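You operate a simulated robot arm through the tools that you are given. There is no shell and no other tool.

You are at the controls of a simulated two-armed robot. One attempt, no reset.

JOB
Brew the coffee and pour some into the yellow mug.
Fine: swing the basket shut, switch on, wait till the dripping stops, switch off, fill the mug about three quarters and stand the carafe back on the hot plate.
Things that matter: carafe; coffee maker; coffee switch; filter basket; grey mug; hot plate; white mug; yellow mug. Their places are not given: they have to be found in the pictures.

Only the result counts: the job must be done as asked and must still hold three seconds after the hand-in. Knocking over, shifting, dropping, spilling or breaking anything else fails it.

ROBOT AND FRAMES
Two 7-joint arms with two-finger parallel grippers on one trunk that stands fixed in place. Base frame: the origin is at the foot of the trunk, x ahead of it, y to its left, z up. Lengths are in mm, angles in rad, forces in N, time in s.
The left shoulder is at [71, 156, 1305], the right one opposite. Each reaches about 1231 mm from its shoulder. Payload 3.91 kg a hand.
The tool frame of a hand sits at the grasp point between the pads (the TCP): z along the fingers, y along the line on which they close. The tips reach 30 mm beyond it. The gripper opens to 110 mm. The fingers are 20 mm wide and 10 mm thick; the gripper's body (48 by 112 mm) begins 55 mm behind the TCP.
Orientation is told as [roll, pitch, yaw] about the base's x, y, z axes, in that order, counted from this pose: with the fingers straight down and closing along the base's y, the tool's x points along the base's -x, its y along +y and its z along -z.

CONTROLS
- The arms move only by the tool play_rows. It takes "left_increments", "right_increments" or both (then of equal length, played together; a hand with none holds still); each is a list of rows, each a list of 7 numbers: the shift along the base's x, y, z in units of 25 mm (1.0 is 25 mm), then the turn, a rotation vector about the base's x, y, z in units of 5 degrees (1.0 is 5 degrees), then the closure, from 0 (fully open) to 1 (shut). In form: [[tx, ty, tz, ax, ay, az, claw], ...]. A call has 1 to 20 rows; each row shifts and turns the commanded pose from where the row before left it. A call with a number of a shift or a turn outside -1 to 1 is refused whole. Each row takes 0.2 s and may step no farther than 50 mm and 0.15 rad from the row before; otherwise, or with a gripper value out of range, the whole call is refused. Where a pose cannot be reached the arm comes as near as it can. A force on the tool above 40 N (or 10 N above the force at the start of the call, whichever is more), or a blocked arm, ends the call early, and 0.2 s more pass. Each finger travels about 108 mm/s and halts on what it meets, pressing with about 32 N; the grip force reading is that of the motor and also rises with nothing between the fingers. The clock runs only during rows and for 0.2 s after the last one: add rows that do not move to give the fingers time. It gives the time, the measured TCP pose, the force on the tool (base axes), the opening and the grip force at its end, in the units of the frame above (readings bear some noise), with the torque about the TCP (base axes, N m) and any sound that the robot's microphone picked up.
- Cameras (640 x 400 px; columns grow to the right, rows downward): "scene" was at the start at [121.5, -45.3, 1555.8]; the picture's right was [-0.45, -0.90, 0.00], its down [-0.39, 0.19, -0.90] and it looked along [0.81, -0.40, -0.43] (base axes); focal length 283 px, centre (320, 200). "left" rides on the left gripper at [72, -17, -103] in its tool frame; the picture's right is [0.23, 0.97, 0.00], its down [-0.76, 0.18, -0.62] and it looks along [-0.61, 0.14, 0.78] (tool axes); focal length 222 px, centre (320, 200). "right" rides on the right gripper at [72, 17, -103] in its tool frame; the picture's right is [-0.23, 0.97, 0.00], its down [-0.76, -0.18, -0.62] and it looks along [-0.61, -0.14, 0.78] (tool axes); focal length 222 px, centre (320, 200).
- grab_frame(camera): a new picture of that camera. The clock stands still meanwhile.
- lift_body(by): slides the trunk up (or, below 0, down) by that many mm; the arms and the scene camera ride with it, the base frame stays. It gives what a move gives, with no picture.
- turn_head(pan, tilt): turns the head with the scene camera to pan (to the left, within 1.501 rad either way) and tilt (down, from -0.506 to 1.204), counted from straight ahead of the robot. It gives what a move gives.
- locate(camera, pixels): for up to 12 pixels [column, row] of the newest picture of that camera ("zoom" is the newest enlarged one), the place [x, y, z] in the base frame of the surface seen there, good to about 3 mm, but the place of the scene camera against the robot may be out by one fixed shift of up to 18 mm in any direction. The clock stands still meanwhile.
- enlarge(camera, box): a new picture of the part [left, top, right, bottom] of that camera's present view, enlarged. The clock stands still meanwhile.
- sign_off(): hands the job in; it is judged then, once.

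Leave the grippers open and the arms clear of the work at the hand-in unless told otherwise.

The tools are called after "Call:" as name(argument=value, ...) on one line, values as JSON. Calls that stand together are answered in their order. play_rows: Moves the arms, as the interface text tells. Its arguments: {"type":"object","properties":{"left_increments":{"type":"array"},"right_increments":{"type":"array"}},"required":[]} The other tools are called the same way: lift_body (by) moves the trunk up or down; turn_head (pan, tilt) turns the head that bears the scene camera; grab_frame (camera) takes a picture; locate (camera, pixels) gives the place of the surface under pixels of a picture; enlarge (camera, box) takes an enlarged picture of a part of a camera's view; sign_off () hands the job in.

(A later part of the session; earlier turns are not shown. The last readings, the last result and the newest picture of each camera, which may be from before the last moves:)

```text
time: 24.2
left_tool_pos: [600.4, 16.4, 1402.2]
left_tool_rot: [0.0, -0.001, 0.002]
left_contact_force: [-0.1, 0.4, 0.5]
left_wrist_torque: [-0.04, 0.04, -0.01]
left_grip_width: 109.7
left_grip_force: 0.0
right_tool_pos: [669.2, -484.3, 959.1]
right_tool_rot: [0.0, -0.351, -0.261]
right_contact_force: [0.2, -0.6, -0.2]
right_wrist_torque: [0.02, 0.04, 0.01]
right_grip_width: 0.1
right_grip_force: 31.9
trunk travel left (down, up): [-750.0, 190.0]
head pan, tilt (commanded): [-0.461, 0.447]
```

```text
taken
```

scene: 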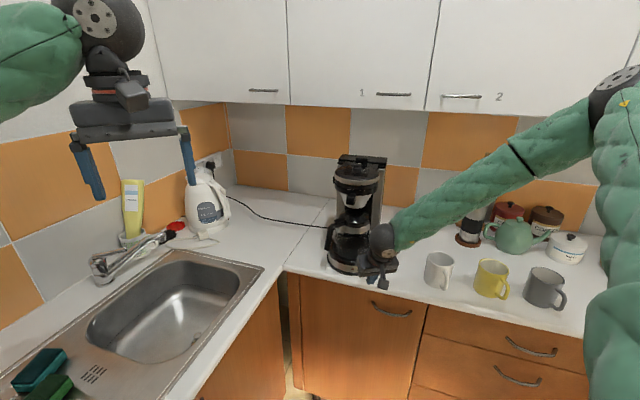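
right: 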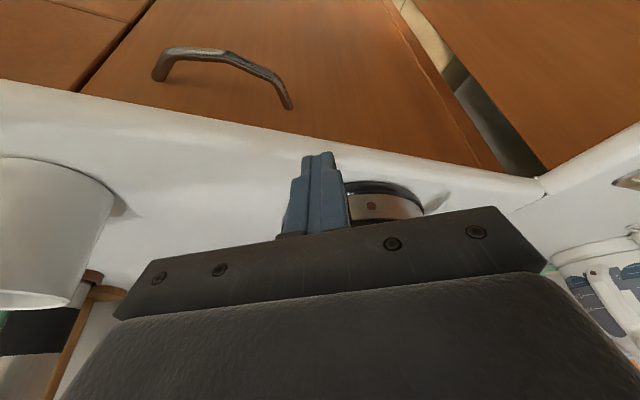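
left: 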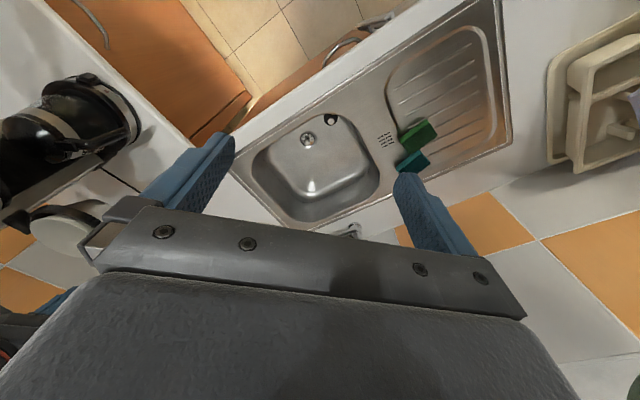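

The fingers hide the switch from the right camera, but the geometry lines up: tip at about (679,−487,931), paddle bottom at about (730,−504,922–930). I'll lower 9 mm, advance 30 mm, then creep in 2.5 mm steps watching force and sound.

Call:
play_rows(right_increments=[[0.38, -0.12, -0.2, 0, 0, 0, 1], [0.38, -0.12, -0.16, 0, 0, 0, 1], [0.38, -0.12, 0, 0, 0, 0, 1], [0, 0, 0, 0, 0, 0, 1]])

Call:
play_rows(right_increments=[[0.1, -0.03, 0, 0, 0, 0, 1], [0.1, -0.03, 0, 0, 0, 0, 1], [0.1, -0.03, 0, 0, 0, 0, 1], [0, 0, 0, 0, 0, 0, 1]])

Call:
grab_frame(camera="right")

```text
time: 25.2
left_tool_pos: [601.5, 15.1, 1400.7]
left_tool_rot: [-0.001, -0.001, -0.001]
left_contact_force: [0.0, 0.3, 0.6]
left_wrist_torque: [0.0, -0.03, -0.01]
left_grip_width: 110.0
left_grip_force: 0.1
right_tool_pos: [699.1, -493.3, 948.5]
right_tool_rot: [0.0, -0.35, -0.261]
right_contact_force: [0.3, -0.7, 0.0]
right_wrist_torque: [-0.03, 0.03, 0.01]
right_grip_width: 0.2
right_grip_force: 32.1
trunk travel left (down, up): [-750.0, 190.0]
head pan, tilt (commanded): [-0.461, 0.447]
```

```text
time: 26.2
left_tool_pos: [601.7, 14.3, 1402.8]
left_tool_rot: [0.002, 0.0, 0.001]
left_contact_force: [0.3, -0.1, -0.2]
left_wrist_torque: [0.02, 0.02, -0.01]
left_grip_width: 110.0
left_grip_force: 0.0
right_tool_pos: [707.0, -496.8, 948.1]
right_tool_rot: [0.0, -0.349, -0.263]
right_contact_force: [-0.3, -0.8, 0.3]
right_wrist_torque: [0.0, -0.01, 0.01]
right_grip_width: 0.1
right_grip_force: 32.4
trunk travel left (down, up): [-750.0, 190.0]
head pan, tilt (commanded): [-0.461, 0.447]
```

```text
taken
```

right: 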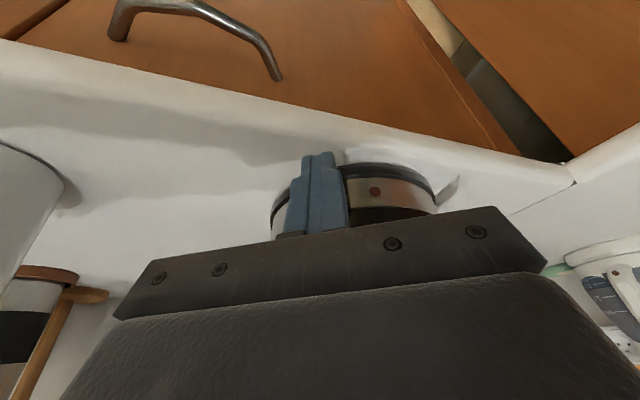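

No contact yet (tip front at about x=727), and the lamp is visible at (375,190) in the right picture, still dark. I keep creeping forward.

Call:
play_rows(right_increments=[[0.1, -0.03, 0, 0, 0, 0, 1], [0.1, -0.03, 0, 0, 0, 0, 1], [0, 0, 0, 0, 0, 0, 1]])

Call:
play_rows(right_increments=[[0.1, -0.03, 0, 0, 0, 0, 1], [0.1, -0.03, 0, 0, 0, 0, 1], [0, 0, 0, 0, 0, 0, 1]])

Call:
grab_frame(camera="right")

```text
time: 27.0
left_tool_pos: [600.3, 14.7, 1401.8]
left_tool_rot: [0.0, 0.0, 0.0]
left_contact_force: [0.3, 0.1, -0.1]
left_wrist_torque: [0.0, 0.03, 0.0]
left_grip_width: 110.2
left_grip_force: 0.1
right_tool_pos: [711.4, -498.4, 950.5]
right_tool_rot: [0.002, -0.348, -0.262]
right_contact_force: [0.0, -0.7, 0.3]
right_wrist_torque: [0.0, 0.01, 0.01]
right_grip_width: 0.0
right_grip_force: 32.1
trunk travel left (down, up): [-750.0, 190.0]
head pan, tilt (commanded): [-0.461, 0.447]
```

```text
time: 27.8
left_tool_pos: [599.3, 16.1, 1401.7]
left_tool_rot: [-0.001, 0.001, 0.001]
left_contact_force: [0.0, -0.6, 0.2]
left_wrist_torque: [0.02, 0.02, 0.02]
left_grip_width: 110.0
left_grip_force: 0.1
right_tool_pos: [713.1, -497.8, 949.1]
right_tool_rot: [0.0, -0.346, -0.261]
right_contact_force: [-22.4, 10.4, -4.1]
right_wrist_torque: [0.27, 0.64, 0.14]
right_grip_width: 0.0
right_grip_force: 32.2
trunk travel left (down, up): [-750.0, 190.0]
head pan, tilt (commanded): [-0.461, 0.447]
```

```text
taken
```

right: 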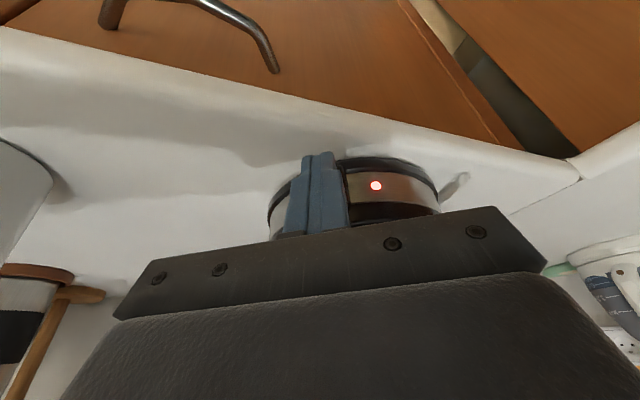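

The lamp at (375,185) now glows red, so the machine is on. I back off right away to relieve the 22 N, then look at the state from the scene camera.

Call:
play_rows(right_increments=[[-0.38, 0.12, 0, 0, 0, 0, 1], [-0.76, 0.24, 0.1, 0, 0, 0, 1], [-0.76, 0.24, 0.3, 0, 0, 0, 1], [-0.5, 0.3, 0.6, 0, 0, 0, 1], [-0.5, 0.4, 0.8, 0, 0, 0, 1], [-0.5, 0.5, 0.8, 0, 0, 0, 1], [0, 0, 0, 0, 0, 0, 1]])

Call:
grab_frame(camera="right")

Call:
enlarge(camera="scene", box=[270, 140, 400, 285])

```text
time: 29.4
left_tool_pos: [602.2, 15.1, 1400.8]
left_tool_rot: [0.0, 0.003, 0.001]
left_contact_force: [0.1, -0.4, -0.1]
left_wrist_torque: [-0.03, 0.04, 0.0]
left_grip_width: 109.9
left_grip_force: 0.0
right_tool_pos: [632.6, -455.3, 1014.4]
right_tool_rot: [0.0, -0.346, -0.26]
right_contact_force: [0.0, -0.1, 0.5]
right_wrist_torque: [-0.01, -0.01, 0.0]
right_grip_width: 0.0
right_grip_force: 31.9
trunk travel left (down, up): [-750.0, 190.0]
head pan, tilt (commanded): [-0.461, 0.447]
```

```text
taken
```

right: 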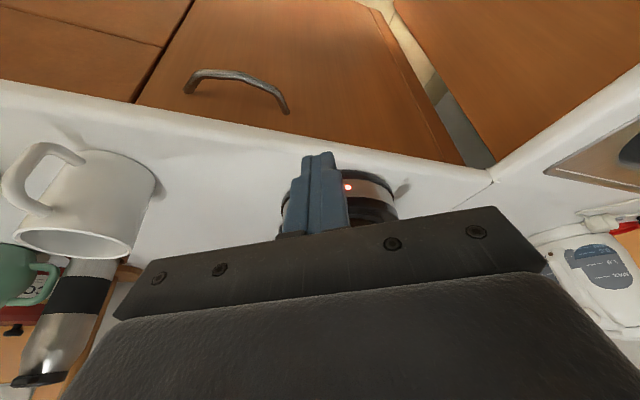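

```text
2.76 times, centred on (335, 212) of scene
```

zoom: 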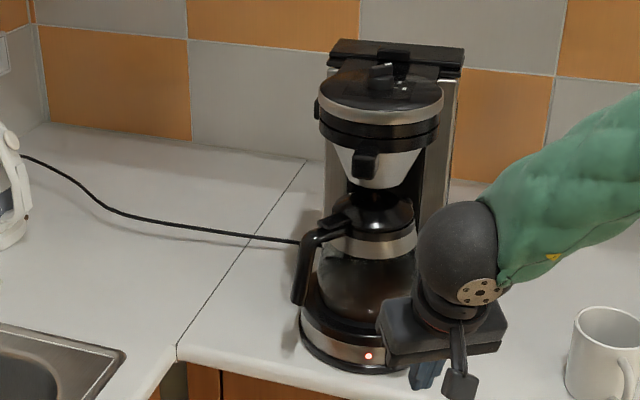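

The lamp is lit and brewing should be running. While it brews, I'll move the right hand back and up a bit, and turn the left hand (yaw −75°, then pitched 45°) toward the carafe handle so its camera gets a close side view.

Call:
play_rows(left_increments=[[0.1, -0.4, -0.2, 0, 0, -1, 0], [0.1, -0.4, -0.2, 0, 0, -1, 0], [0.1, -0.4, -0.2, 0, 0, -1, 0], [0.1, -0.4, -0.2, 0, 0, -1, 0], [0.1, -0.4, -0.2, 0, 0, -1, 0], [0.1, -0.4, -0.2, 0, 0, -1, 0], [0.1, -0.4, -0.2, 0, 0, -1, 0], [0.1, -0.4, -0.2, 0, 0, -1, 0], [0.1, -0.4, -0.2, 0, 0, -1, 0], [0.1, -0.4, -0.2, 0, 0, -1, 0], [0.1, -0.4, -0.2, 0, 0, -1, 0], [0.1, -0.4, -0.2, 0, 0, -1, 0], [0.1, -0.4, -0.2, 0, 0, -1, 0], [0.1, -0.4, -0.2, 0, 0, -1, 0], [0.1, 0, 0, 0, 0, -0.6, 0]], right_increments=[[-0.3, 0, 0.5, 0, 0, 0, 1], [-0.3, 0, 0.5, 0, 0, 0, 1], [-0.3, 0, 0.5, 0, 0, 0, 1], [-0.3, 0, 0.5, 0, 0, 0, 1], [-0.3, 0, 0.5, 0, 0, 0, 1], [-0.3, -0.3, 0.5, 0, 0, 0, 1], [-0.3, -0.3, 0.5, 0, 0, 0, 1], [-0.3, -0.3, 0.5, 0, 0, 0, 1], [-0.3, -0.3, 0.5, 0, 0, 0, 1], [-0.3, -0.3, 0.5, 0, 0, 0, 1], [-0.3, -0.3, 0.5, 0, 0, 0, 1], [-0.3, -0.3, 0.5, 0, 0, 0, 1], [0, 0, 0, 0, 0, 0, 1], [0, 0, 0, 0, 0, 0, 1], [0, 0, 0, 0, 0, 0, 1]])

Call:
grab_frame(camera="scene")

Call:
grab_frame(camera="left")

```text
time: 32.6
left_tool_pos: [637.9, -123.7, 1331.9]
left_tool_rot: [0.0, 0.001, -1.274]
left_contact_force: [0.5, -0.6, 0.7]
left_wrist_torque: [-0.03, 0.0, 0.01]
left_grip_width: 109.8
left_grip_force: 0.0
right_tool_pos: [541.2, -507.1, 1165.8]
right_tool_rot: [0.0, -0.35, -0.261]
right_contact_force: [0.8, 0.5, -0.7]
right_wrist_torque: [0.0, 0.01, 0.0]
right_grip_width: 0.0
right_grip_force: 31.9
trunk travel left (down, up): [-750.0, 190.0]
head pan, tilt (commanded): [-0.461, 0.447]
```

```text
taken
```

scene: 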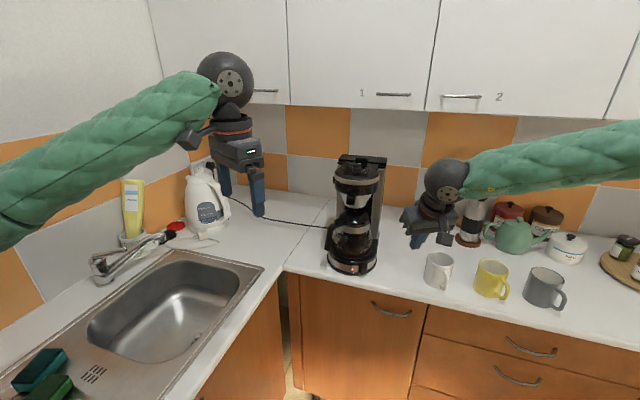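

```text
taken
```

left: 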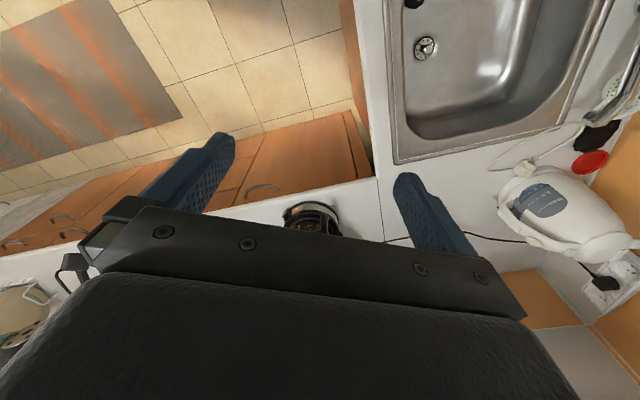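

No sound has been reported so far. I'll check the machine closely in the scene camera.

Call:
enlarge(camera="scene", box=[310, 180, 400, 280])

Call:
enlarge(camera="scene", box=[320, 150, 390, 194])

```text
4.00 times, centred on (355, 230) of scene
```

zoom: 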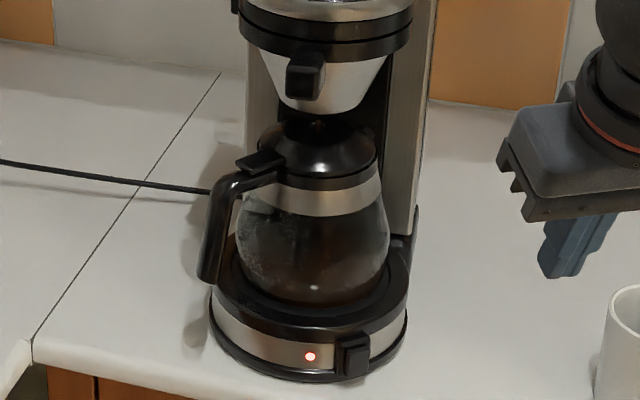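

```text
9.09 times, centred on (355, 172) of scene
```

zoom: 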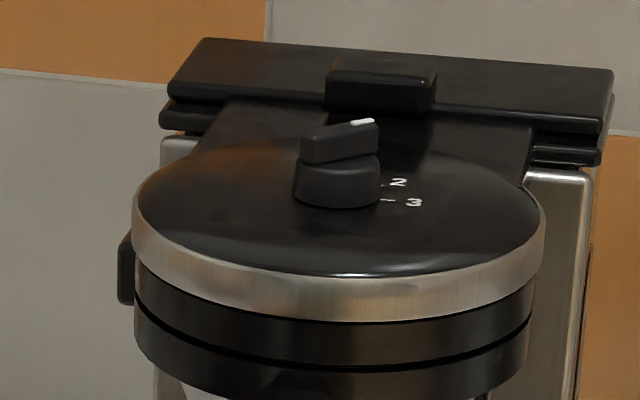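

The rocker now sits flush, the lamp is lit, and the lower part of the carafe looks darker, so it's brewing. I continue bringing the left hand down to a close view of the handle, pitching 45°.

Call:
play_rows(left_increments=[[0.35, -0.5, -0.9, -0.957, -0.29, 0, 0], [0.35, -0.5, -0.9, -0.957, -0.29, 0, 0], [0.35, -0.5, -0.9, -0.957, -0.29, 0, 0], [0.35, -0.5, -0.9, -0.957, -0.29, 0, 0], [0.35, -0.5, -0.9, -0.957, -0.29, 0, 0], [0.35, -0.5, -0.9, -0.957, -0.29, 0, 0], [0.35, -0.5, -0.9, -0.957, -0.29, 0, 0], [0.35, -0.5, -0.9, -0.957, -0.29, 0, 0], [0.35, -0.5, -0.9, -0.957, -0.29, 0, 0], [0.35, -0.5, -0.9, 0, 0, 0, 0], [0.35, -0.5, -0.9, 0, 0, 0, 0], [0, 0, 0, 0, 0, 0, 0]])

Call:
grab_frame(camera="left")

Call:
grab_frame(camera="scene")

```text
time: 35.2
left_tool_pos: [735.9, -262.0, 1084.1]
left_tool_rot: [-0.005, -0.786, -1.27]
left_contact_force: [0.1, -0.8, 0.0]
left_wrist_torque: [0.0, -0.03, 0.0]
left_grip_width: 109.9
left_grip_force: 0.2
right_tool_pos: [541.7, -506.2, 1165.9]
right_tool_rot: [0.0, -0.347, -0.263]
right_contact_force: [-0.1, -0.1, 0.4]
right_wrist_torque: [0.03, 0.0, 0.0]
right_grip_width: 0.2
right_grip_force: 32.4
trunk travel left (down, up): [-750.0, 190.0]
head pan, tilt (commanded): [-0.461, 0.447]
```

```text
taken
```

left: 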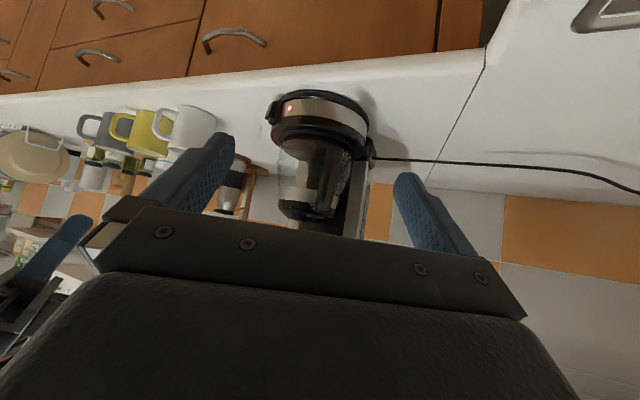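

```text
taken
```

scene: 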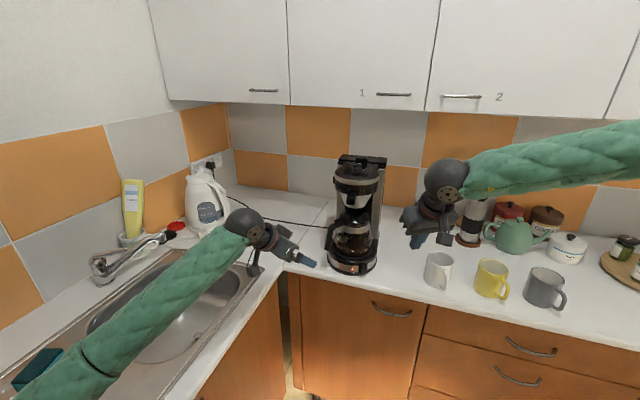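

The left camera view is upside down, with the machine at (320,160). I'll enlarge it to study the handle and coffee level.

Call:
enlarge(camera="left", box=[250, 80, 390, 240])

Call:
enlarge(camera="scene", box=[320, 200, 390, 244])

```text
2.50 times, centred on (320, 160) of left
```

zoom: 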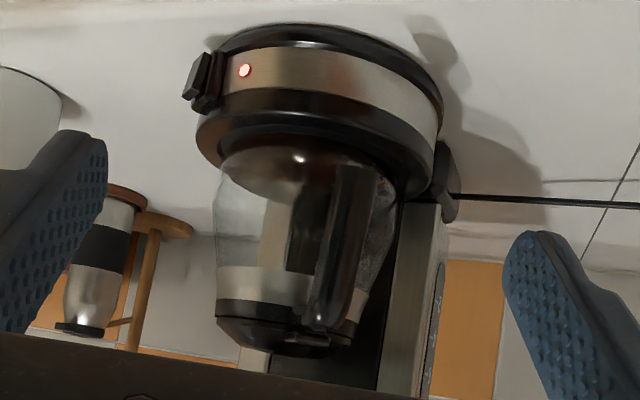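

```text
9.09 times, centred on (355, 222) of scene
```

zoom: 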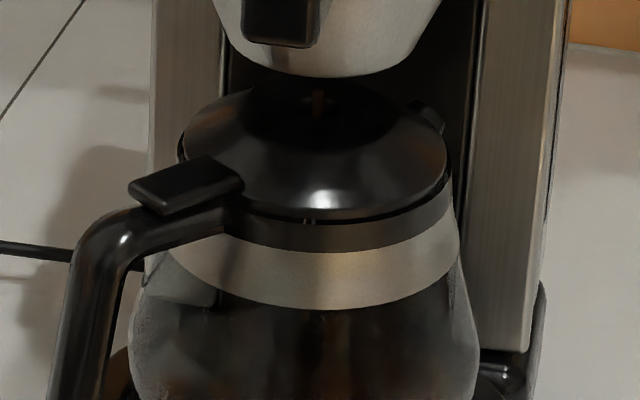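

I can see a thin brown drip under the cone at (318,100) of the scene zoom, so dripping can be judged visually. Now I locate the handle in the left view and its shape in the scene zoom.

Call:
locate(camera="zoom", pixels=[[185, 185], [150, 180], [230, 180], [135, 225], [105, 235], [85, 290], [65, 360], [95, 360], [110, 250], [318, 225], [320, 275], [430, 112]])

Call:
locate(camera="left", pixels=[[318, 215], [322, 200], [326, 190], [330, 175], [333, 165], [319, 190], [334, 190], [334, 150], [312, 112], [300, 160], [290, 108], [318, 225]])

```text
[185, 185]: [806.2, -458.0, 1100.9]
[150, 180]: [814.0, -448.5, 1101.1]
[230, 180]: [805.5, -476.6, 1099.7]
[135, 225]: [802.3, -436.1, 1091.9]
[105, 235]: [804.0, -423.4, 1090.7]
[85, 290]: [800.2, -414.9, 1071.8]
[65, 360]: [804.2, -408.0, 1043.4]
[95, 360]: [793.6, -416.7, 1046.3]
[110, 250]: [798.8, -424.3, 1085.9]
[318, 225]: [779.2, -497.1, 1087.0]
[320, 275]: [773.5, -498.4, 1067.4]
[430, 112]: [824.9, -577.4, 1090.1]
```

```text
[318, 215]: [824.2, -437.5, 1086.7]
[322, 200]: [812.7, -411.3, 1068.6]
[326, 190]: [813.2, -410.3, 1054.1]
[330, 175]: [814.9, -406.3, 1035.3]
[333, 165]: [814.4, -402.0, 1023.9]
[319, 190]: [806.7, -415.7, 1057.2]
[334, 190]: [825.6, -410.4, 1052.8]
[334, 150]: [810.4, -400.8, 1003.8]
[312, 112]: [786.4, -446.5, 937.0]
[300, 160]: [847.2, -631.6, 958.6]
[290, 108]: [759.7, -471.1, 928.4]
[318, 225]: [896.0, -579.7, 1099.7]
```

The handle is about 20 mm wide (tangential axis ≈ (0.965,0.26)), running from about (813,−411,1069) down to (810,−401,1004). The coffee maker still drips, so I use the waiting time for a dry run: can the right hand take the wrist attitudes needed for pouring near the yellow mug? First it yaws −60° and moves toward (483,−700,1300).

Call:
play_rows(right_increments=[[-0.2, -0.5, 0.4, 0, 0, -1, 1], [-0.2, -0.6, 0.4, 0, 0, -1, 1], [-0.2, -0.7, 0.4, 0, 0, -1, 1], [-0.2, -0.7, 0.4, 0, 0, -1, 1], [-0.2, -0.7, 0.4, 0, 0, -1, 1], [-0.2, -0.7, 0.4, 0, 0, -1, 1], [-0.2, -0.7, 0.4, 0, 0, -1, 1], [-0.2, -0.7, 0.4, 0, 0, -1, 1], [-0.2, -0.7, 0.4, 0, 0, -1, 1], [-0.2, -0.7, 0.4, 0, 0, -1, 1], [-0.2, -0.7, 0.4, 0, 0, -1, 1], [-0.2, -0.4, 0.4, 0, 0, -1, 1], [0, 0, 0, 0, 0, 0, 1]])

Call:
play_rows(right_increments=[[0, 0, 0, 0.966, 0.26, 0, 1], [0, 0, 0, 0.966, 0.26, 0, 1], [0, 0, 0, 0.966, 0.26, 0, 1], [0, 0, 0, 0.966, 0.26, 0, 1], [0, 0, -0.4, 0.966, 0.26, 0, 1], [0, 0, -0.4, 0.966, 0.26, 0, 1], [0, 0, -0.4, 0.966, 0.26, 0, 1], [0, 0, -0.4, 0.966, 0.26, 0, 1], [0, 0, -0.4, 0.966, 0.26, 0, 1], [0, 0, -0.4, 0.966, 0.26, 0, 1], [0, 0, -0.4, 0.966, 0.26, 0, 1], [0, 0, -0.4, 0, 0, 0, 1], [0, 0, 0, 0, 0, 0, 1]])

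Call:
grab_frame(camera="scene")

Call:
enlarge(camera="scene", box=[310, 180, 400, 280])

```text
time: 38.0
left_tool_pos: [735.9, -261.8, 1083.8]
left_tool_rot: [-0.005, -0.786, -1.271]
left_contact_force: [0.1, 0.9, -0.6]
left_wrist_torque: [0.01, 0.0, -0.01]
left_grip_width: 110.1
left_grip_force: 0.1
right_tool_pos: [480.2, -702.4, 1284.3]
right_tool_rot: [-0.001, -0.348, -1.311]
right_contact_force: [-0.8, 1.3, 0.6]
right_wrist_torque: [-0.02, -0.01, 0.02]
right_grip_width: 0.3
right_grip_force: 32.0
trunk travel left (down, up): [-750.0, 190.0]
head pan, tilt (commanded): [-0.461, 0.447]
```

```text
time: 40.8
left_tool_pos: [735.9, -262.2, 1084.4]
left_tool_rot: [-0.004, -0.786, -1.271]
left_contact_force: [0.6, -0.1, 0.0]
left_wrist_torque: [-0.01, 0.03, 0.0]
left_grip_width: 109.9
left_grip_force: 0.0
right_tool_pos: [482.0, -701.8, 1204.3]
right_tool_rot: [-0.002, 0.612, -1.309]
right_contact_force: [-0.1, 0.6, 0.0]
right_wrist_torque: [0.01, -0.02, 0.03]
right_grip_width: 0.1
right_grip_force: 32.2
trunk travel left (down, up): [-750.0, 190.0]
head pan, tilt (commanded): [-0.461, 0.447]
```

```text
taken
```

scene: 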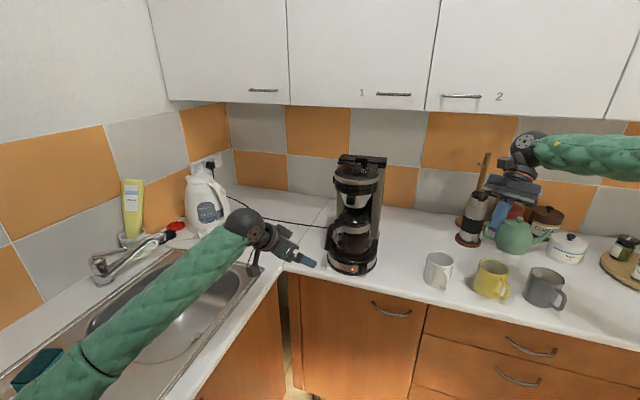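

```text
4.00 times, centred on (355, 230) of scene
```

zoom: 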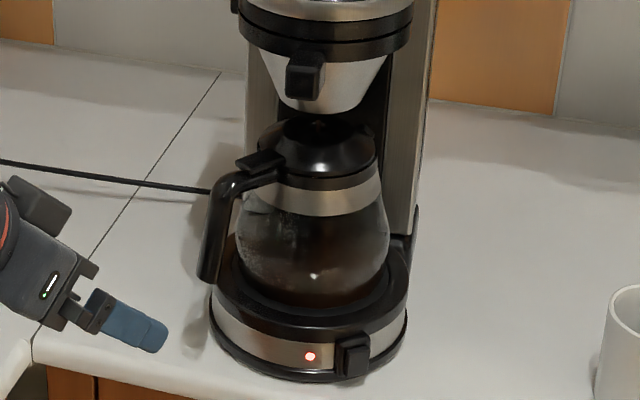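

The pour attitude at +35° is reachable. I'll test a further 30° (as if gripping with fingers straight down), since gripping along the handle's length would hold better against tipping.

Call:
play_rows(right_increments=[[0, 0, 0, 0.966, 0.26, 0, 1], [0, 0, 0, 0.966, 0.26, 0, 1], [0, 0, 0, 0.966, 0.26, 0, 1], [0, 0, 0, 0.966, 0.26, 0, 1], [0, 0, 0, 0.966, 0.26, 0, 1], [0, 0, 0, 0.966, 0.26, 0, 1], [0, 0, 0, 0, 0, 0, 1]])

Call:
grab_frame(camera="scene")

Call:
grab_frame(camera="right")

```text
time: 42.4
left_tool_pos: [734.5, -261.9, 1083.3]
left_tool_rot: [-0.005, -0.787, -1.27]
left_contact_force: [0.5, -1.0, -1.1]
left_wrist_torque: [0.03, 0.0, -0.03]
left_grip_width: 110.1
left_grip_force: 0.1
right_tool_pos: [480.4, -702.0, 1204.2]
right_tool_rot: [-0.003, 1.136, -1.31]
right_contact_force: [0.2, -0.3, 0.0]
right_wrist_torque: [-0.01, -0.02, 0.03]
right_grip_width: 0.0
right_grip_force: 31.7
trunk travel left (down, up): [-750.0, 190.0]
head pan, tilt (commanded): [-0.461, 0.447]
```

```text
taken
```

scene: 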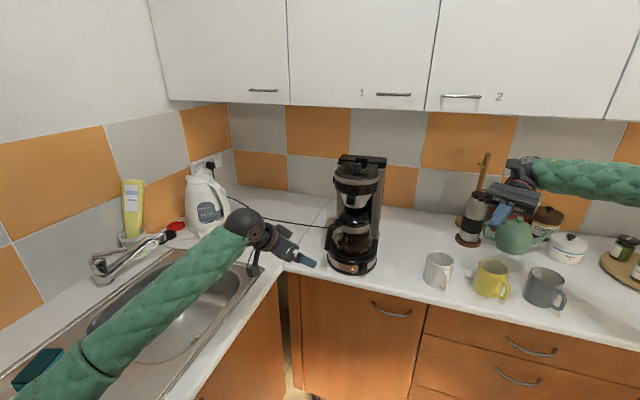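

```text
taken
```

right: 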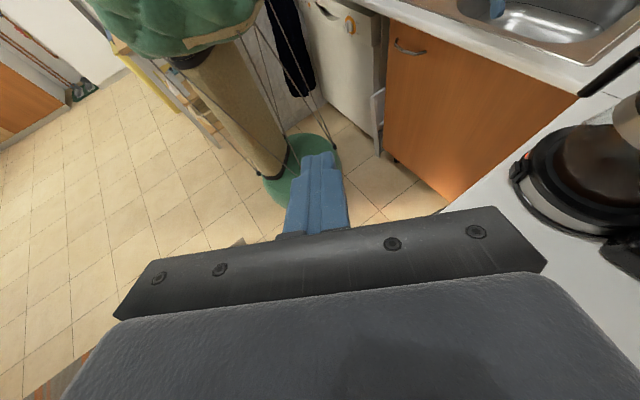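

Even +65° works, so the right arm can grip the handle with fingers nearly straight down and pour without any yaw change. Now I check the drip and the switch state.

Call:
enlarge(camera="scene", box=[320, 190, 390, 234])

Call:
enlarge(camera="scene", box=[320, 240, 390, 284])

Call:
enlarge(camera="left", box=[250, 80, 390, 240])

```text
9.09 times, centred on (355, 212) of scene
```

zoom: 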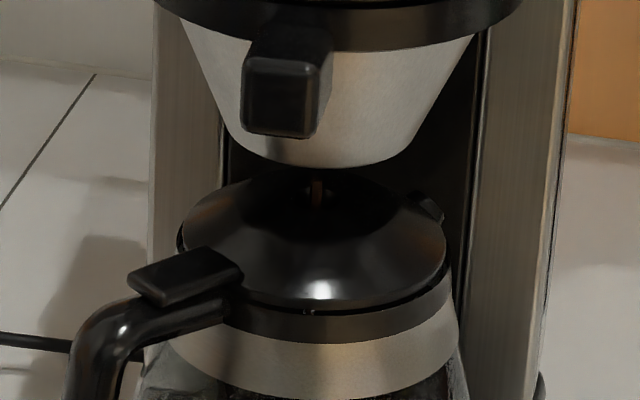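

```text
9.09 times, centred on (355, 262) of scene
```

zoom: 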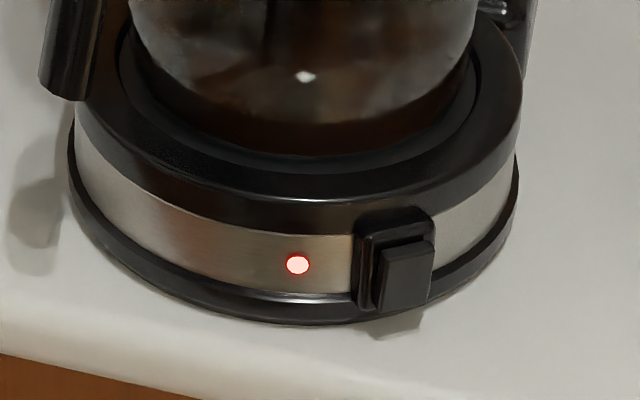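

```text
2.50 times, centred on (320, 160) of left
```

zoom: 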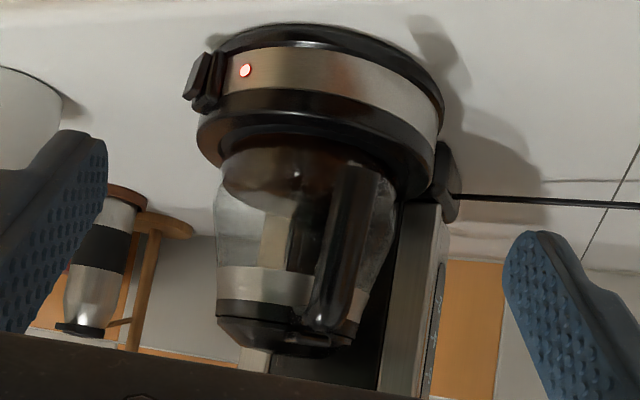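

It's still dripping (brown streak at (316,195)). I'll look at the switch's profile from the left camera, around (274,128), to see which end sticks out now.

Call:
enlarge(camera="left", box=[255, 90, 305, 122])

Call:
play_rows(right_increments=[[0, 0, 0, 0, 0, 0, 1], [0, 0, 0, 0, 0, 0, 1], [0, 0, 0, 0, 0, 0, 1], [0, 0, 0, 0, 0, 0, 1], [0, 0, 0, 0, 0, 0, 1]])

```text
12.50 times, centred on (280, 106) of left
```

zoom: 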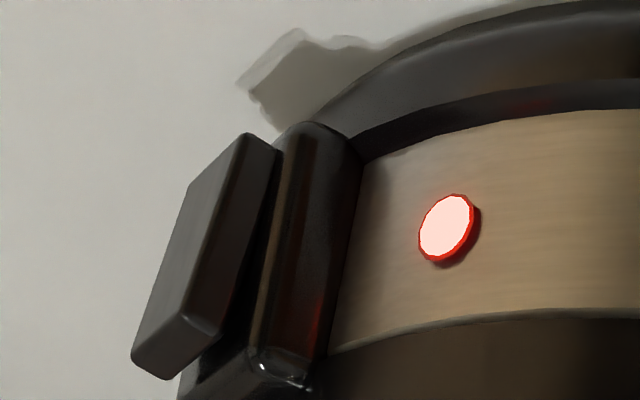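

```text
time: 43.6
left_tool_pos: [734.9, -260.7, 1083.7]
left_tool_rot: [-0.005, -0.785, -1.271]
left_contact_force: [-0.4, -0.2, -0.6]
left_wrist_torque: [0.0, -0.03, 0.05]
left_grip_width: 109.8
left_grip_force: 0.1
right_tool_pos: [481.7, -702.2, 1204.3]
right_tool_rot: [-0.004, 1.136, -1.311]
right_contact_force: [0.2, -0.1, -0.1]
right_wrist_torque: [-0.04, -0.02, 0.04]
right_grip_width: 0.0
right_grip_force: 31.9
trunk travel left (down, up): [-750.0, 190.0]
head pan, tilt (commanded): [-0.461, 0.447]
```

The view is upside down: the paddle's world-top end (image bottom, (140,365)) now sticks out, so switching off means pressing the top end. I'll locate it, and bring the right hand back from the dry-run attitude while the coffee drips.

Call:
enlarge(camera="left", box=[255, 90, 305, 122])

Call:
locate(camera="zoom", pixels=[[150, 350], [160, 360], [190, 325], [210, 310], [200, 230], [230, 160], [250, 145], [180, 280], [270, 340], [330, 140], [450, 225], [150, 372]])

Call:
play_rows(right_increments=[[0, 0, 0.2, -0.966, -0.26, 0, 1], [0, 0, 0.2, -0.966, -0.26, 0, 1], [0, 0, 0.2, -0.966, -0.26, 0, 1], [0, 0, 0.2, -0.966, -0.26, 0, 1], [0, 0, 0.2, -0.966, -0.26, 0, 1], [0, 0, 0, -0.966, -0.26, 0, 1], [0, 0, 0, -0.966, -0.26, 0, 1], [0, 0, 0, -0.966, -0.26, 0, 1], [0, 0, 0, -0.966, -0.26, 0, 1], [0, 0, 0, -0.966, -0.26, 0, 1], [0, 0, 0, -0.966, -0.26, 0, 1], [0, 0, 0, -0.966, -0.26, 0, 1], [0, 0, 0, -0.966, -0.26, 0, 1], [0, 0, 0, -0.966, -0.26, 0, 1], [0, 0, 0, -0.966, -0.26, 0, 1], [0, 0, 0, -0.966, -0.26, 0, 1], [0, 0, 0, -0.966, -0.26, 0, 1], [0, 0, 0, 0, 0, 0, 1]])

```text
12.50 times, centred on (280, 106) of left
```

zoom: 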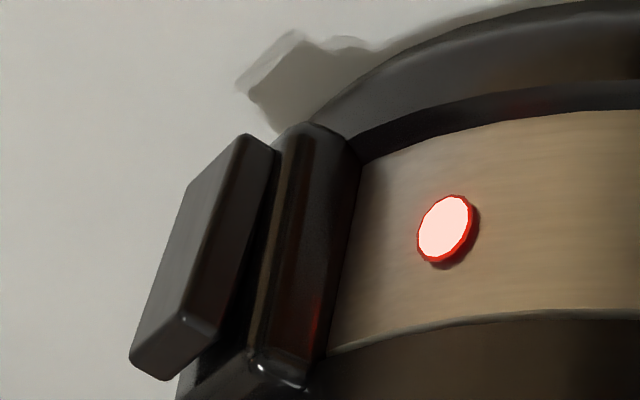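

```text
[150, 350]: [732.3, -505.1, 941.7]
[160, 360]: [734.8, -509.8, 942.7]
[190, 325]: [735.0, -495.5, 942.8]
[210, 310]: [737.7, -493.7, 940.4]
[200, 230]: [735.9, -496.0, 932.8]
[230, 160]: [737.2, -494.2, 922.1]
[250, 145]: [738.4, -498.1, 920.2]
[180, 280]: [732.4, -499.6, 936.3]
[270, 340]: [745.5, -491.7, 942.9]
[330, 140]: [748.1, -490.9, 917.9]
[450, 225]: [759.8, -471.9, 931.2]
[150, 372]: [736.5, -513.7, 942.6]
```

```text
time: 47.4
left_tool_pos: [734.8, -263.0, 1083.8]
left_tool_rot: [-0.006, -0.785, -1.27]
left_contact_force: [-0.1, -0.1, 0.1]
left_wrist_torque: [0.02, -0.02, 0.02]
left_grip_width: 109.8
left_grip_force: 0.0
right_tool_pos: [481.5, -702.7, 1229.1]
right_tool_rot: [-0.001, -0.35, -1.309]
right_contact_force: [0.0, -1.0, -0.6]
right_wrist_torque: [0.02, 0.01, -0.02]
right_grip_width: 0.1
right_grip_force: 32.3
trunk travel left (down, up): [-750.0, 190.0]
head pan, tilt (commanded): [-0.461, 0.447]
```

The protruding top end is at about (733,−504,942). I return the right hand to the pre-press spot in front of the switch, this time a bit higher (TCP z≈964), yawing back +60°.

Call:
play_rows(right_increments=[[0.2, 0.73, 0, 0, 0, 1, 1], [0.2, 0.73, 0, 0, 0, 1, 1], [0.2, 0.73, 0, 0, 0, 1, 1], [0.2, 0.73, 0, 0, 0, 1, 1], [0.3, 0.73, 0, 0, 0, 1, 1], [0.3, 0.73, 0, 0, 0, 1, 1], [0.3, 0.73, 0, 0, 0, 1, 1], [0.3, 0.73, 0, 0, 0, 1, 1], [0.3, 0.73, 0, 0, 0, 1, 1], [0.3, 0.73, 0, 0, 0, 1, 1], [0.3, 0.73, 0, 0, 0, 1, 1], [0.3, 0.73, 0, 0, 0, 1, 1], [0, 0, 0, 0, 0, 0, 1]])

Call:
play_rows(right_increments=[[0.35, 0, -0.9, 0, 0, 0, 1], [0.35, 0, -1, 0, 0, 0, 1], [0.35, 0, -1, 0, 0, 0, 1], [0.35, 0, -1, 0, 0, 0, 1], [0.35, 0, -1, 0, 0, 0, 1], [0.35, 0, -1, 0, 0, 0, 1], [0.35, 0, -1, 0, 0, 0, 1], [0.35, 0, -1, 0, 0, 0, 1], [0.35, 0, -1, 0, 0, 0, 1], [0.35, 0, -1, 0, 0, 0, 1], [0.3, 0, -0.7, 0, 0, 0, 1], [0, 0, 0, 0, 0, 0, 1]])

Call:
enlarge(camera="scene", box=[320, 190, 390, 234])

Call:
enlarge(camera="left", box=[250, 80, 390, 240])

```text
time: 50.2
left_tool_pos: [735.6, -262.0, 1082.9]
left_tool_rot: [-0.004, -0.786, -1.271]
left_contact_force: [0.4, -0.1, 0.7]
left_wrist_torque: [-0.02, -0.03, -0.01]
left_grip_width: 110.0
left_grip_force: 0.1
right_tool_pos: [561.7, -482.8, 1228.8]
right_tool_rot: [0.001, -0.349, -0.261]
right_contact_force: [-1.0, 0.6, 0.1]
right_wrist_torque: [0.0, -0.01, 0.01]
right_grip_width: 0.2
right_grip_force: 32.1
trunk travel left (down, up): [-750.0, 190.0]
head pan, tilt (commanded): [-0.461, 0.447]
```

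```text
time: 52.8
left_tool_pos: [736.2, -262.0, 1083.8]
left_tool_rot: [-0.005, -0.785, -1.27]
left_contact_force: [-0.2, 0.4, 0.2]
left_wrist_torque: [0.0, 0.02, 0.04]
left_grip_width: 110.0
left_grip_force: 0.1
right_tool_pos: [657.2, -483.1, 964.1]
right_tool_rot: [-0.002, -0.348, -0.262]
right_contact_force: [-0.1, 0.4, -0.3]
right_wrist_torque: [0.0, -0.01, -0.06]
right_grip_width: 0.0
right_grip_force: 32.2
trunk travel left (down, up): [-750.0, 190.0]
head pan, tilt (commanded): [-0.461, 0.447]
```

```text
9.09 times, centred on (355, 212) of scene
```

zoom: 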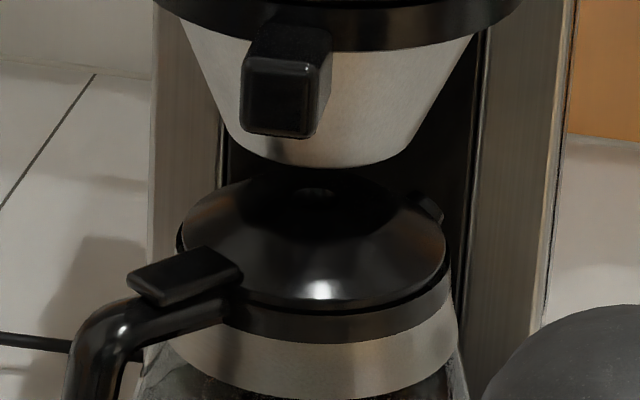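

```text
2.50 times, centred on (320, 160) of left
```

zoom: 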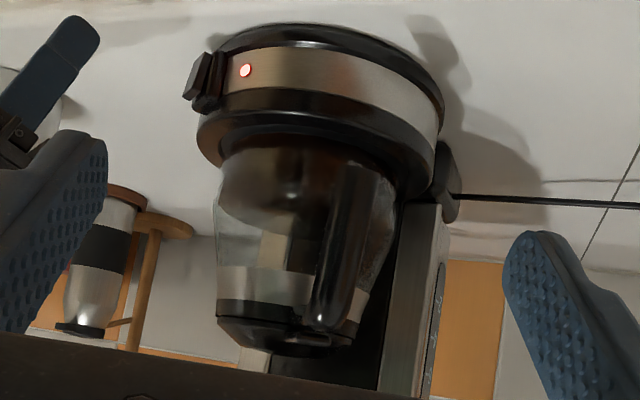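

The brown streak is gone and the level reaches about half the carafe. To be sure the dripping has really stopped and is not just between drops, I wait and check several times.

Call:
play_rows(right_increments=[[0, 0, 0, 0, 0, 0, 1], [0, 0, 0, 0, 0, 0, 1], [0, 0, 0, 0, 0, 0, 1]])

Call:
enlarge(camera="scene", box=[320, 190, 390, 234])

Call:
play_rows(right_increments=[[0, 0, 0, 0, 0, 0, 1], [0, 0, 0, 0, 0, 0, 1], [0, 0, 0, 0, 0, 0, 1], [0, 0, 0, 0, 0, 0, 1]])

Call:
enlarge(camera="scene", box=[320, 190, 390, 234])

Call:
play_rows(right_increments=[[0, 0, 0, 0, 0, 0, 1], [0, 0, 0, 0, 0, 0, 1], [0, 0, 0, 0, 0, 0, 1], [0, 0, 0, 0, 0, 0, 1], [0, 0, 0, 0, 0, 0, 1], [0, 0, 0, 0, 0, 0, 1], [0, 0, 0, 0, 0, 0, 1], [0, 0, 0, 0, 0, 0, 1]])

Call:
enlarge(camera="scene", box=[320, 190, 390, 234])

Call:
enlarge(camera="left", box=[250, 80, 390, 240])

```text
time: 53.6
left_tool_pos: [734.8, -262.9, 1083.4]
left_tool_rot: [-0.006, -0.785, -1.269]
left_contact_force: [1.0, -0.2, -0.7]
left_wrist_torque: [0.02, -0.02, -0.01]
left_grip_width: 110.3
left_grip_force: 0.0
right_tool_pos: [656.7, -482.9, 963.8]
right_tool_rot: [0.001, -0.348, -0.262]
right_contact_force: [0.6, 0.0, 0.0]
right_wrist_torque: [-0.01, 0.01, -0.01]
right_grip_width: 0.1
right_grip_force: 32.0
trunk travel left (down, up): [-750.0, 190.0]
head pan, tilt (commanded): [-0.461, 0.447]
```

```text
9.09 times, centred on (355, 212) of scene
```

zoom: 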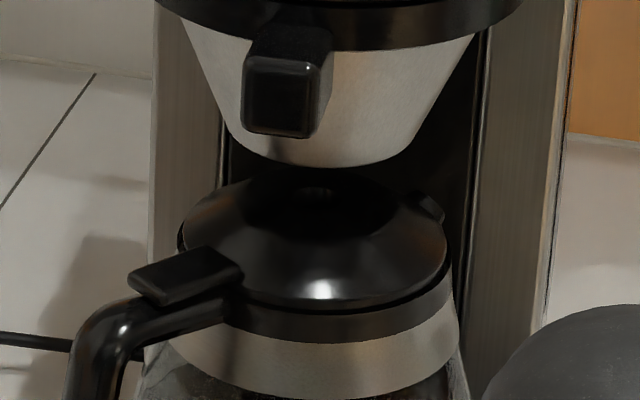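

```text
time: 54.6
left_tool_pos: [735.3, -261.6, 1084.0]
left_tool_rot: [-0.006, -0.786, -1.27]
left_contact_force: [-0.3, -0.5, 0.3]
left_wrist_torque: [-0.03, 0.0, 0.0]
left_grip_width: 110.0
left_grip_force: 0.1
right_tool_pos: [656.9, -484.1, 965.3]
right_tool_rot: [0.0, -0.35, -0.264]
right_contact_force: [1.1, -0.6, 0.6]
right_wrist_torque: [0.0, 0.0, 0.01]
right_grip_width: 0.2
right_grip_force: 32.7
trunk travel left (down, up): [-750.0, 190.0]
head pan, tilt (commanded): [-0.461, 0.447]
```

```text
9.09 times, centred on (355, 212) of scene
```

zoom: 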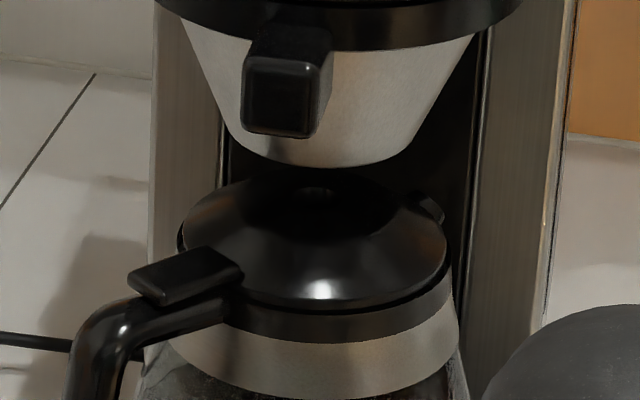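

```text
time: 56.4
left_tool_pos: [735.4, -261.7, 1083.0]
left_tool_rot: [-0.005, -0.784, -1.27]
left_contact_force: [-0.2, 0.0, 0.3]
left_wrist_torque: [0.01, -0.03, -0.03]
left_grip_width: 109.9
left_grip_force: 0.0
right_tool_pos: [656.9, -482.2, 965.4]
right_tool_rot: [0.0, -0.349, -0.261]
right_contact_force: [0.6, -0.5, 0.3]
right_wrist_torque: [-0.04, 0.04, 0.0]
right_grip_width: 0.0
right_grip_force: 31.8
trunk travel left (down, up): [-750.0, 190.0]
head pan, tilt (commanded): [-0.461, 0.447]
```

```text
9.09 times, centred on (355, 212) of scene
```

zoom: 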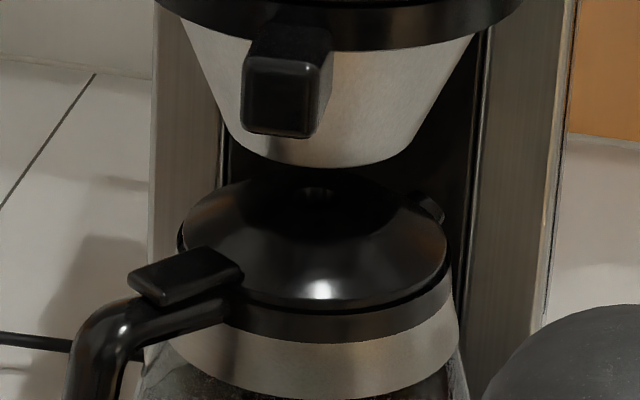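

```text
2.50 times, centred on (320, 160) of left
```

zoom: 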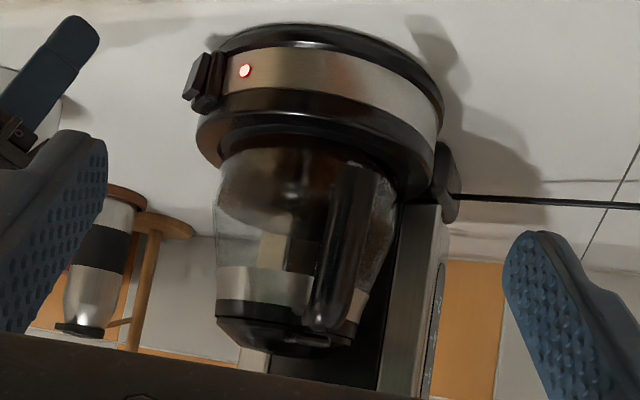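

No drip in four checks and the level is steady, so brewing is finished. Now I press the upper end of the rocker: advance about 47 mm, then creep.

Call:
play_rows(right_increments=[[0.38, -0.12, 0, 0, 0, 0, 1], [0.38, -0.12, 0, 0, 0, 0, 1], [0.38, -0.12, 0, 0, 0, 0, 1], [0.38, -0.12, 0, 0, 0, 0, 1], [0.38, -0.12, 0, 0, 0, 0, 1], [0, 0, 0, 0, 0, 0, 1]])

Call:
play_rows(right_increments=[[0.1, -0.03, 0, 0, 0, 0, 1], [0.1, -0.03, 0, 0, 0, 0, 1], [0, 0, 0, 0, 0, 0, 1]])

Call:
enlarge(camera="left", box=[230, 80, 330, 144])

```text
time: 57.8
left_tool_pos: [735.4, -262.6, 1083.8]
left_tool_rot: [-0.006, -0.786, -1.27]
left_contact_force: [0.0, 0.3, -0.7]
left_wrist_torque: [-0.03, 0.0, -0.03]
left_grip_width: 110.0
left_grip_force: 0.1
right_tool_pos: [705.3, -499.3, 963.9]
right_tool_rot: [0.0, -0.35, -0.263]
right_contact_force: [0.1, 1.1, 0.3]
right_wrist_torque: [0.01, 0.02, 0.01]
right_grip_width: 0.0
right_grip_force: 31.8
trunk travel left (down, up): [-750.0, 190.0]
head pan, tilt (commanded): [-0.461, 0.447]
```

```text
time: 58.6
left_tool_pos: [735.7, -262.3, 1083.5]
left_tool_rot: [-0.007, -0.786, -1.272]
left_contact_force: [-0.6, -0.3, 0.2]
left_wrist_torque: [-0.01, -0.03, 0.01]
left_grip_width: 109.8
left_grip_force: 0.1
right_tool_pos: [709.8, -501.5, 964.4]
right_tool_rot: [0.001, -0.349, -0.262]
right_contact_force: [0.2, -0.6, -0.1]
right_wrist_torque: [0.0, 0.01, 0.03]
right_grip_width: 0.1
right_grip_force: 31.7
trunk travel left (down, up): [-750.0, 190.0]
head pan, tilt (commanded): [-0.461, 0.447]
```

```text
6.25 times, centred on (280, 112) of left
```

zoom: 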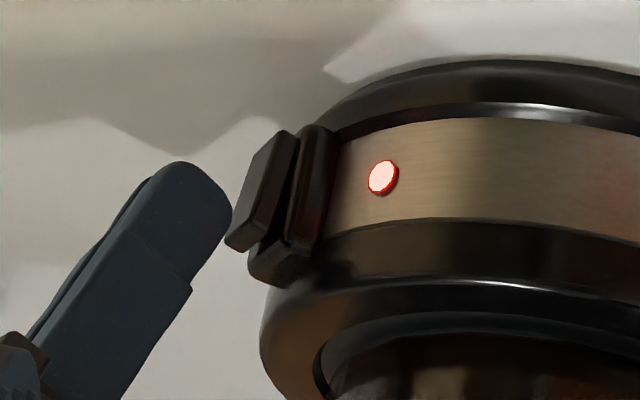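

The left camera gives a clear (upside-down) view: fingertip front at (230,205), paddle's top end at (232,240). I raise 4 mm to press nearer the top end and creep in.

Call:
play_rows(right_increments=[[0.05, -0.015, 0.16, 0, 0, 0, 1], [0.1, -0.03, 0, 0, 0, 0, 1], [0, 0, 0, 0, 0, 0, 1]])

Call:
play_rows(right_increments=[[0.1, -0.03, 0, 0, 0, 0, 1], [0.1, -0.03, 0, 0, 0, 0, 1], [0, 0, 0, 0, 0, 0, 1]])

Call:
enlarge(camera="left", box=[230, 80, 330, 144])

```text
time: 59.4
left_tool_pos: [734.7, -262.1, 1085.2]
left_tool_rot: [-0.006, -0.786, -1.273]
left_contact_force: [-0.1, 0.1, 0.4]
left_wrist_torque: [0.03, -0.01, -0.02]
left_grip_width: 109.8
left_grip_force: 0.2
right_tool_pos: [713.0, -501.3, 969.6]
right_tool_rot: [0.0, -0.35, -0.263]
right_contact_force: [-1.8, 1.9, 4.3]
right_wrist_torque: [0.1, -0.02, 0.03]
right_grip_width: 0.1
right_grip_force: 32.1
trunk travel left (down, up): [-750.0, 190.0]
head pan, tilt (commanded): [-0.461, 0.447]
```

```text
time: 60.2
left_tool_pos: [734.8, -260.4, 1085.4]
left_tool_rot: [-0.004, -0.785, -1.273]
left_contact_force: [-0.1, -0.2, -0.1]
left_wrist_torque: [-0.01, 0.02, 0.03]
left_grip_width: 110.0
left_grip_force: 0.1
right_tool_pos: [717.0, -501.3, 970.1]
right_tool_rot: [-0.001, -0.349, -0.26]
right_contact_force: [-14.8, 8.3, 12.6]
right_wrist_torque: [0.27, 0.14, 0.17]
right_grip_width: 0.0
right_grip_force: 31.6
trunk travel left (down, up): [-750.0, 190.0]
head pan, tilt (commanded): [-0.461, 0.447]
```

```text
6.25 times, centred on (280, 112) of left
```

zoom: 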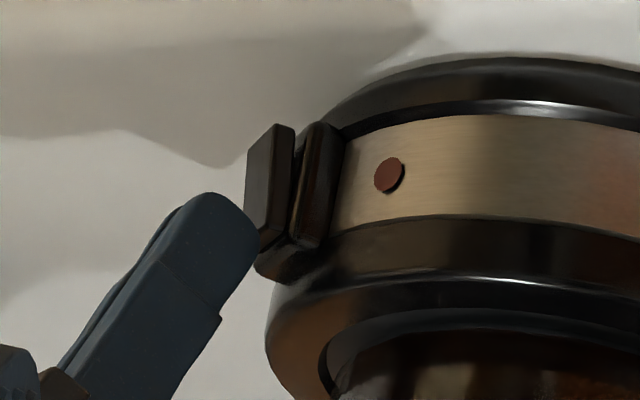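

The lamp went dark and the rocker flipped: switched off. I back the right finger off, and pull the left hand back a little to clear room.

Call:
play_rows(right_increments=[[-0.38, 0.12, 0, 0, 0, 0, 1], [-0.76, 0.24, 0, 0, 0, 0, 1], [-0.76, 0.24, 0.3, 0, 0, 0, 1], [-0.7, 0.2, 0.8, 0, 0, 0, 1], [-0.5, 0, 1, 0, 0, 0, 1], [0, 0, 1, 0, 0, 0, 1], [0, 0, 1, 0, 0, 0, 0.7], [0, 0, 1, 0, 0, 0, 0.5], [0, 0, 1, 0, 0, 0, 0.45], [0, 0, 1, 0, 0, 0, 0.45], [0, 0, 1, 0, 0, 0, 0.45], [0, 0, 1, 0, 0, 0, 0.45], [0, 0, 1, 0, 0, 0, 0.45], [0, 0, 1, 0, 0, 0, 0.45], [0, 0, 1, 0, 0, 0, 0.45]], left_increments=[[0, 0, 0, 0, 0, 0, 0], [0, 0, 0, 0, 0, 0, 0], [-0.2, 0.5, 0, 0, 0, 0, 0], [-0.2, 0.5, 0, 0, 0, 0, 0], [-0.2, 0.5, 0, 0, 0, 0, 0], [-0.2, 0.5, 0, 0, 0, 0, 0], [-0.2, 0.5, 0, 0, 0, 0, 0], [-0.2, 0.5, 0, 0, 0, 0, 0], [-0.2, 0.5, 0, 0, 0, 0, 0], [-0.2, 0.5, 0, 0, 0, 0, 0], [0, 0, 0, 0, 0, 0, 0], [0, 0, 0, 0, 0, 0, 0], [0, 0, 0, 0, 0, 0, 0], [0, 0, 0, 0, 0, 0, 0], [0, 0, 0, 0, 0, 0, 0]])

Call:
enlarge(camera="scene", box=[310, 180, 400, 280])

Call:
grab_frame(camera="scene")

Call:
grab_frame(camera="left")

```text
time: 63.4
left_tool_pos: [694.1, -161.3, 1084.1]
left_tool_rot: [-0.006, -0.785, -1.27]
left_contact_force: [-0.3, 0.1, 0.2]
left_wrist_torque: [0.05, 0.01, -0.02]
left_grip_width: 109.8
left_grip_force: 0.1
right_tool_pos: [640.7, -481.8, 1271.3]
right_tool_rot: [-0.001, -0.351, -0.26]
right_contact_force: [-0.1, 0.1, -0.5]
right_wrist_torque: [0.02, -0.01, -0.03]
right_grip_width: 60.5
right_grip_force: 0.0
trunk travel left (down, up): [-750.0, 190.0]
head pan, tilt (commanded): [-0.461, 0.447]
```

```text
4.00 times, centred on (355, 230) of scene
```

zoom: 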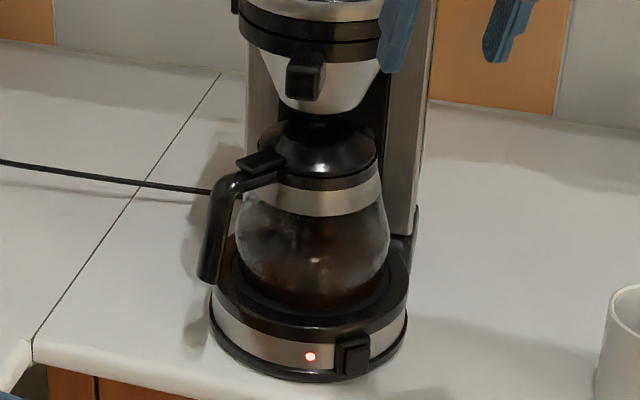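

```text
taken
```

scene: 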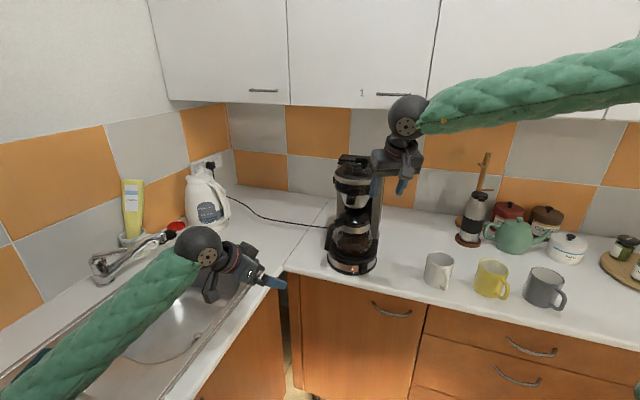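

```text
taken
```

left: 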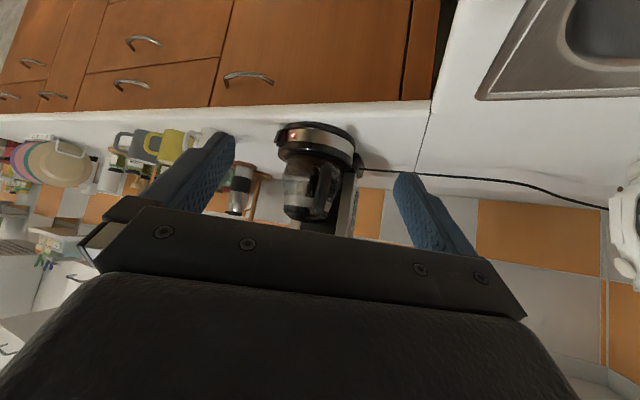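

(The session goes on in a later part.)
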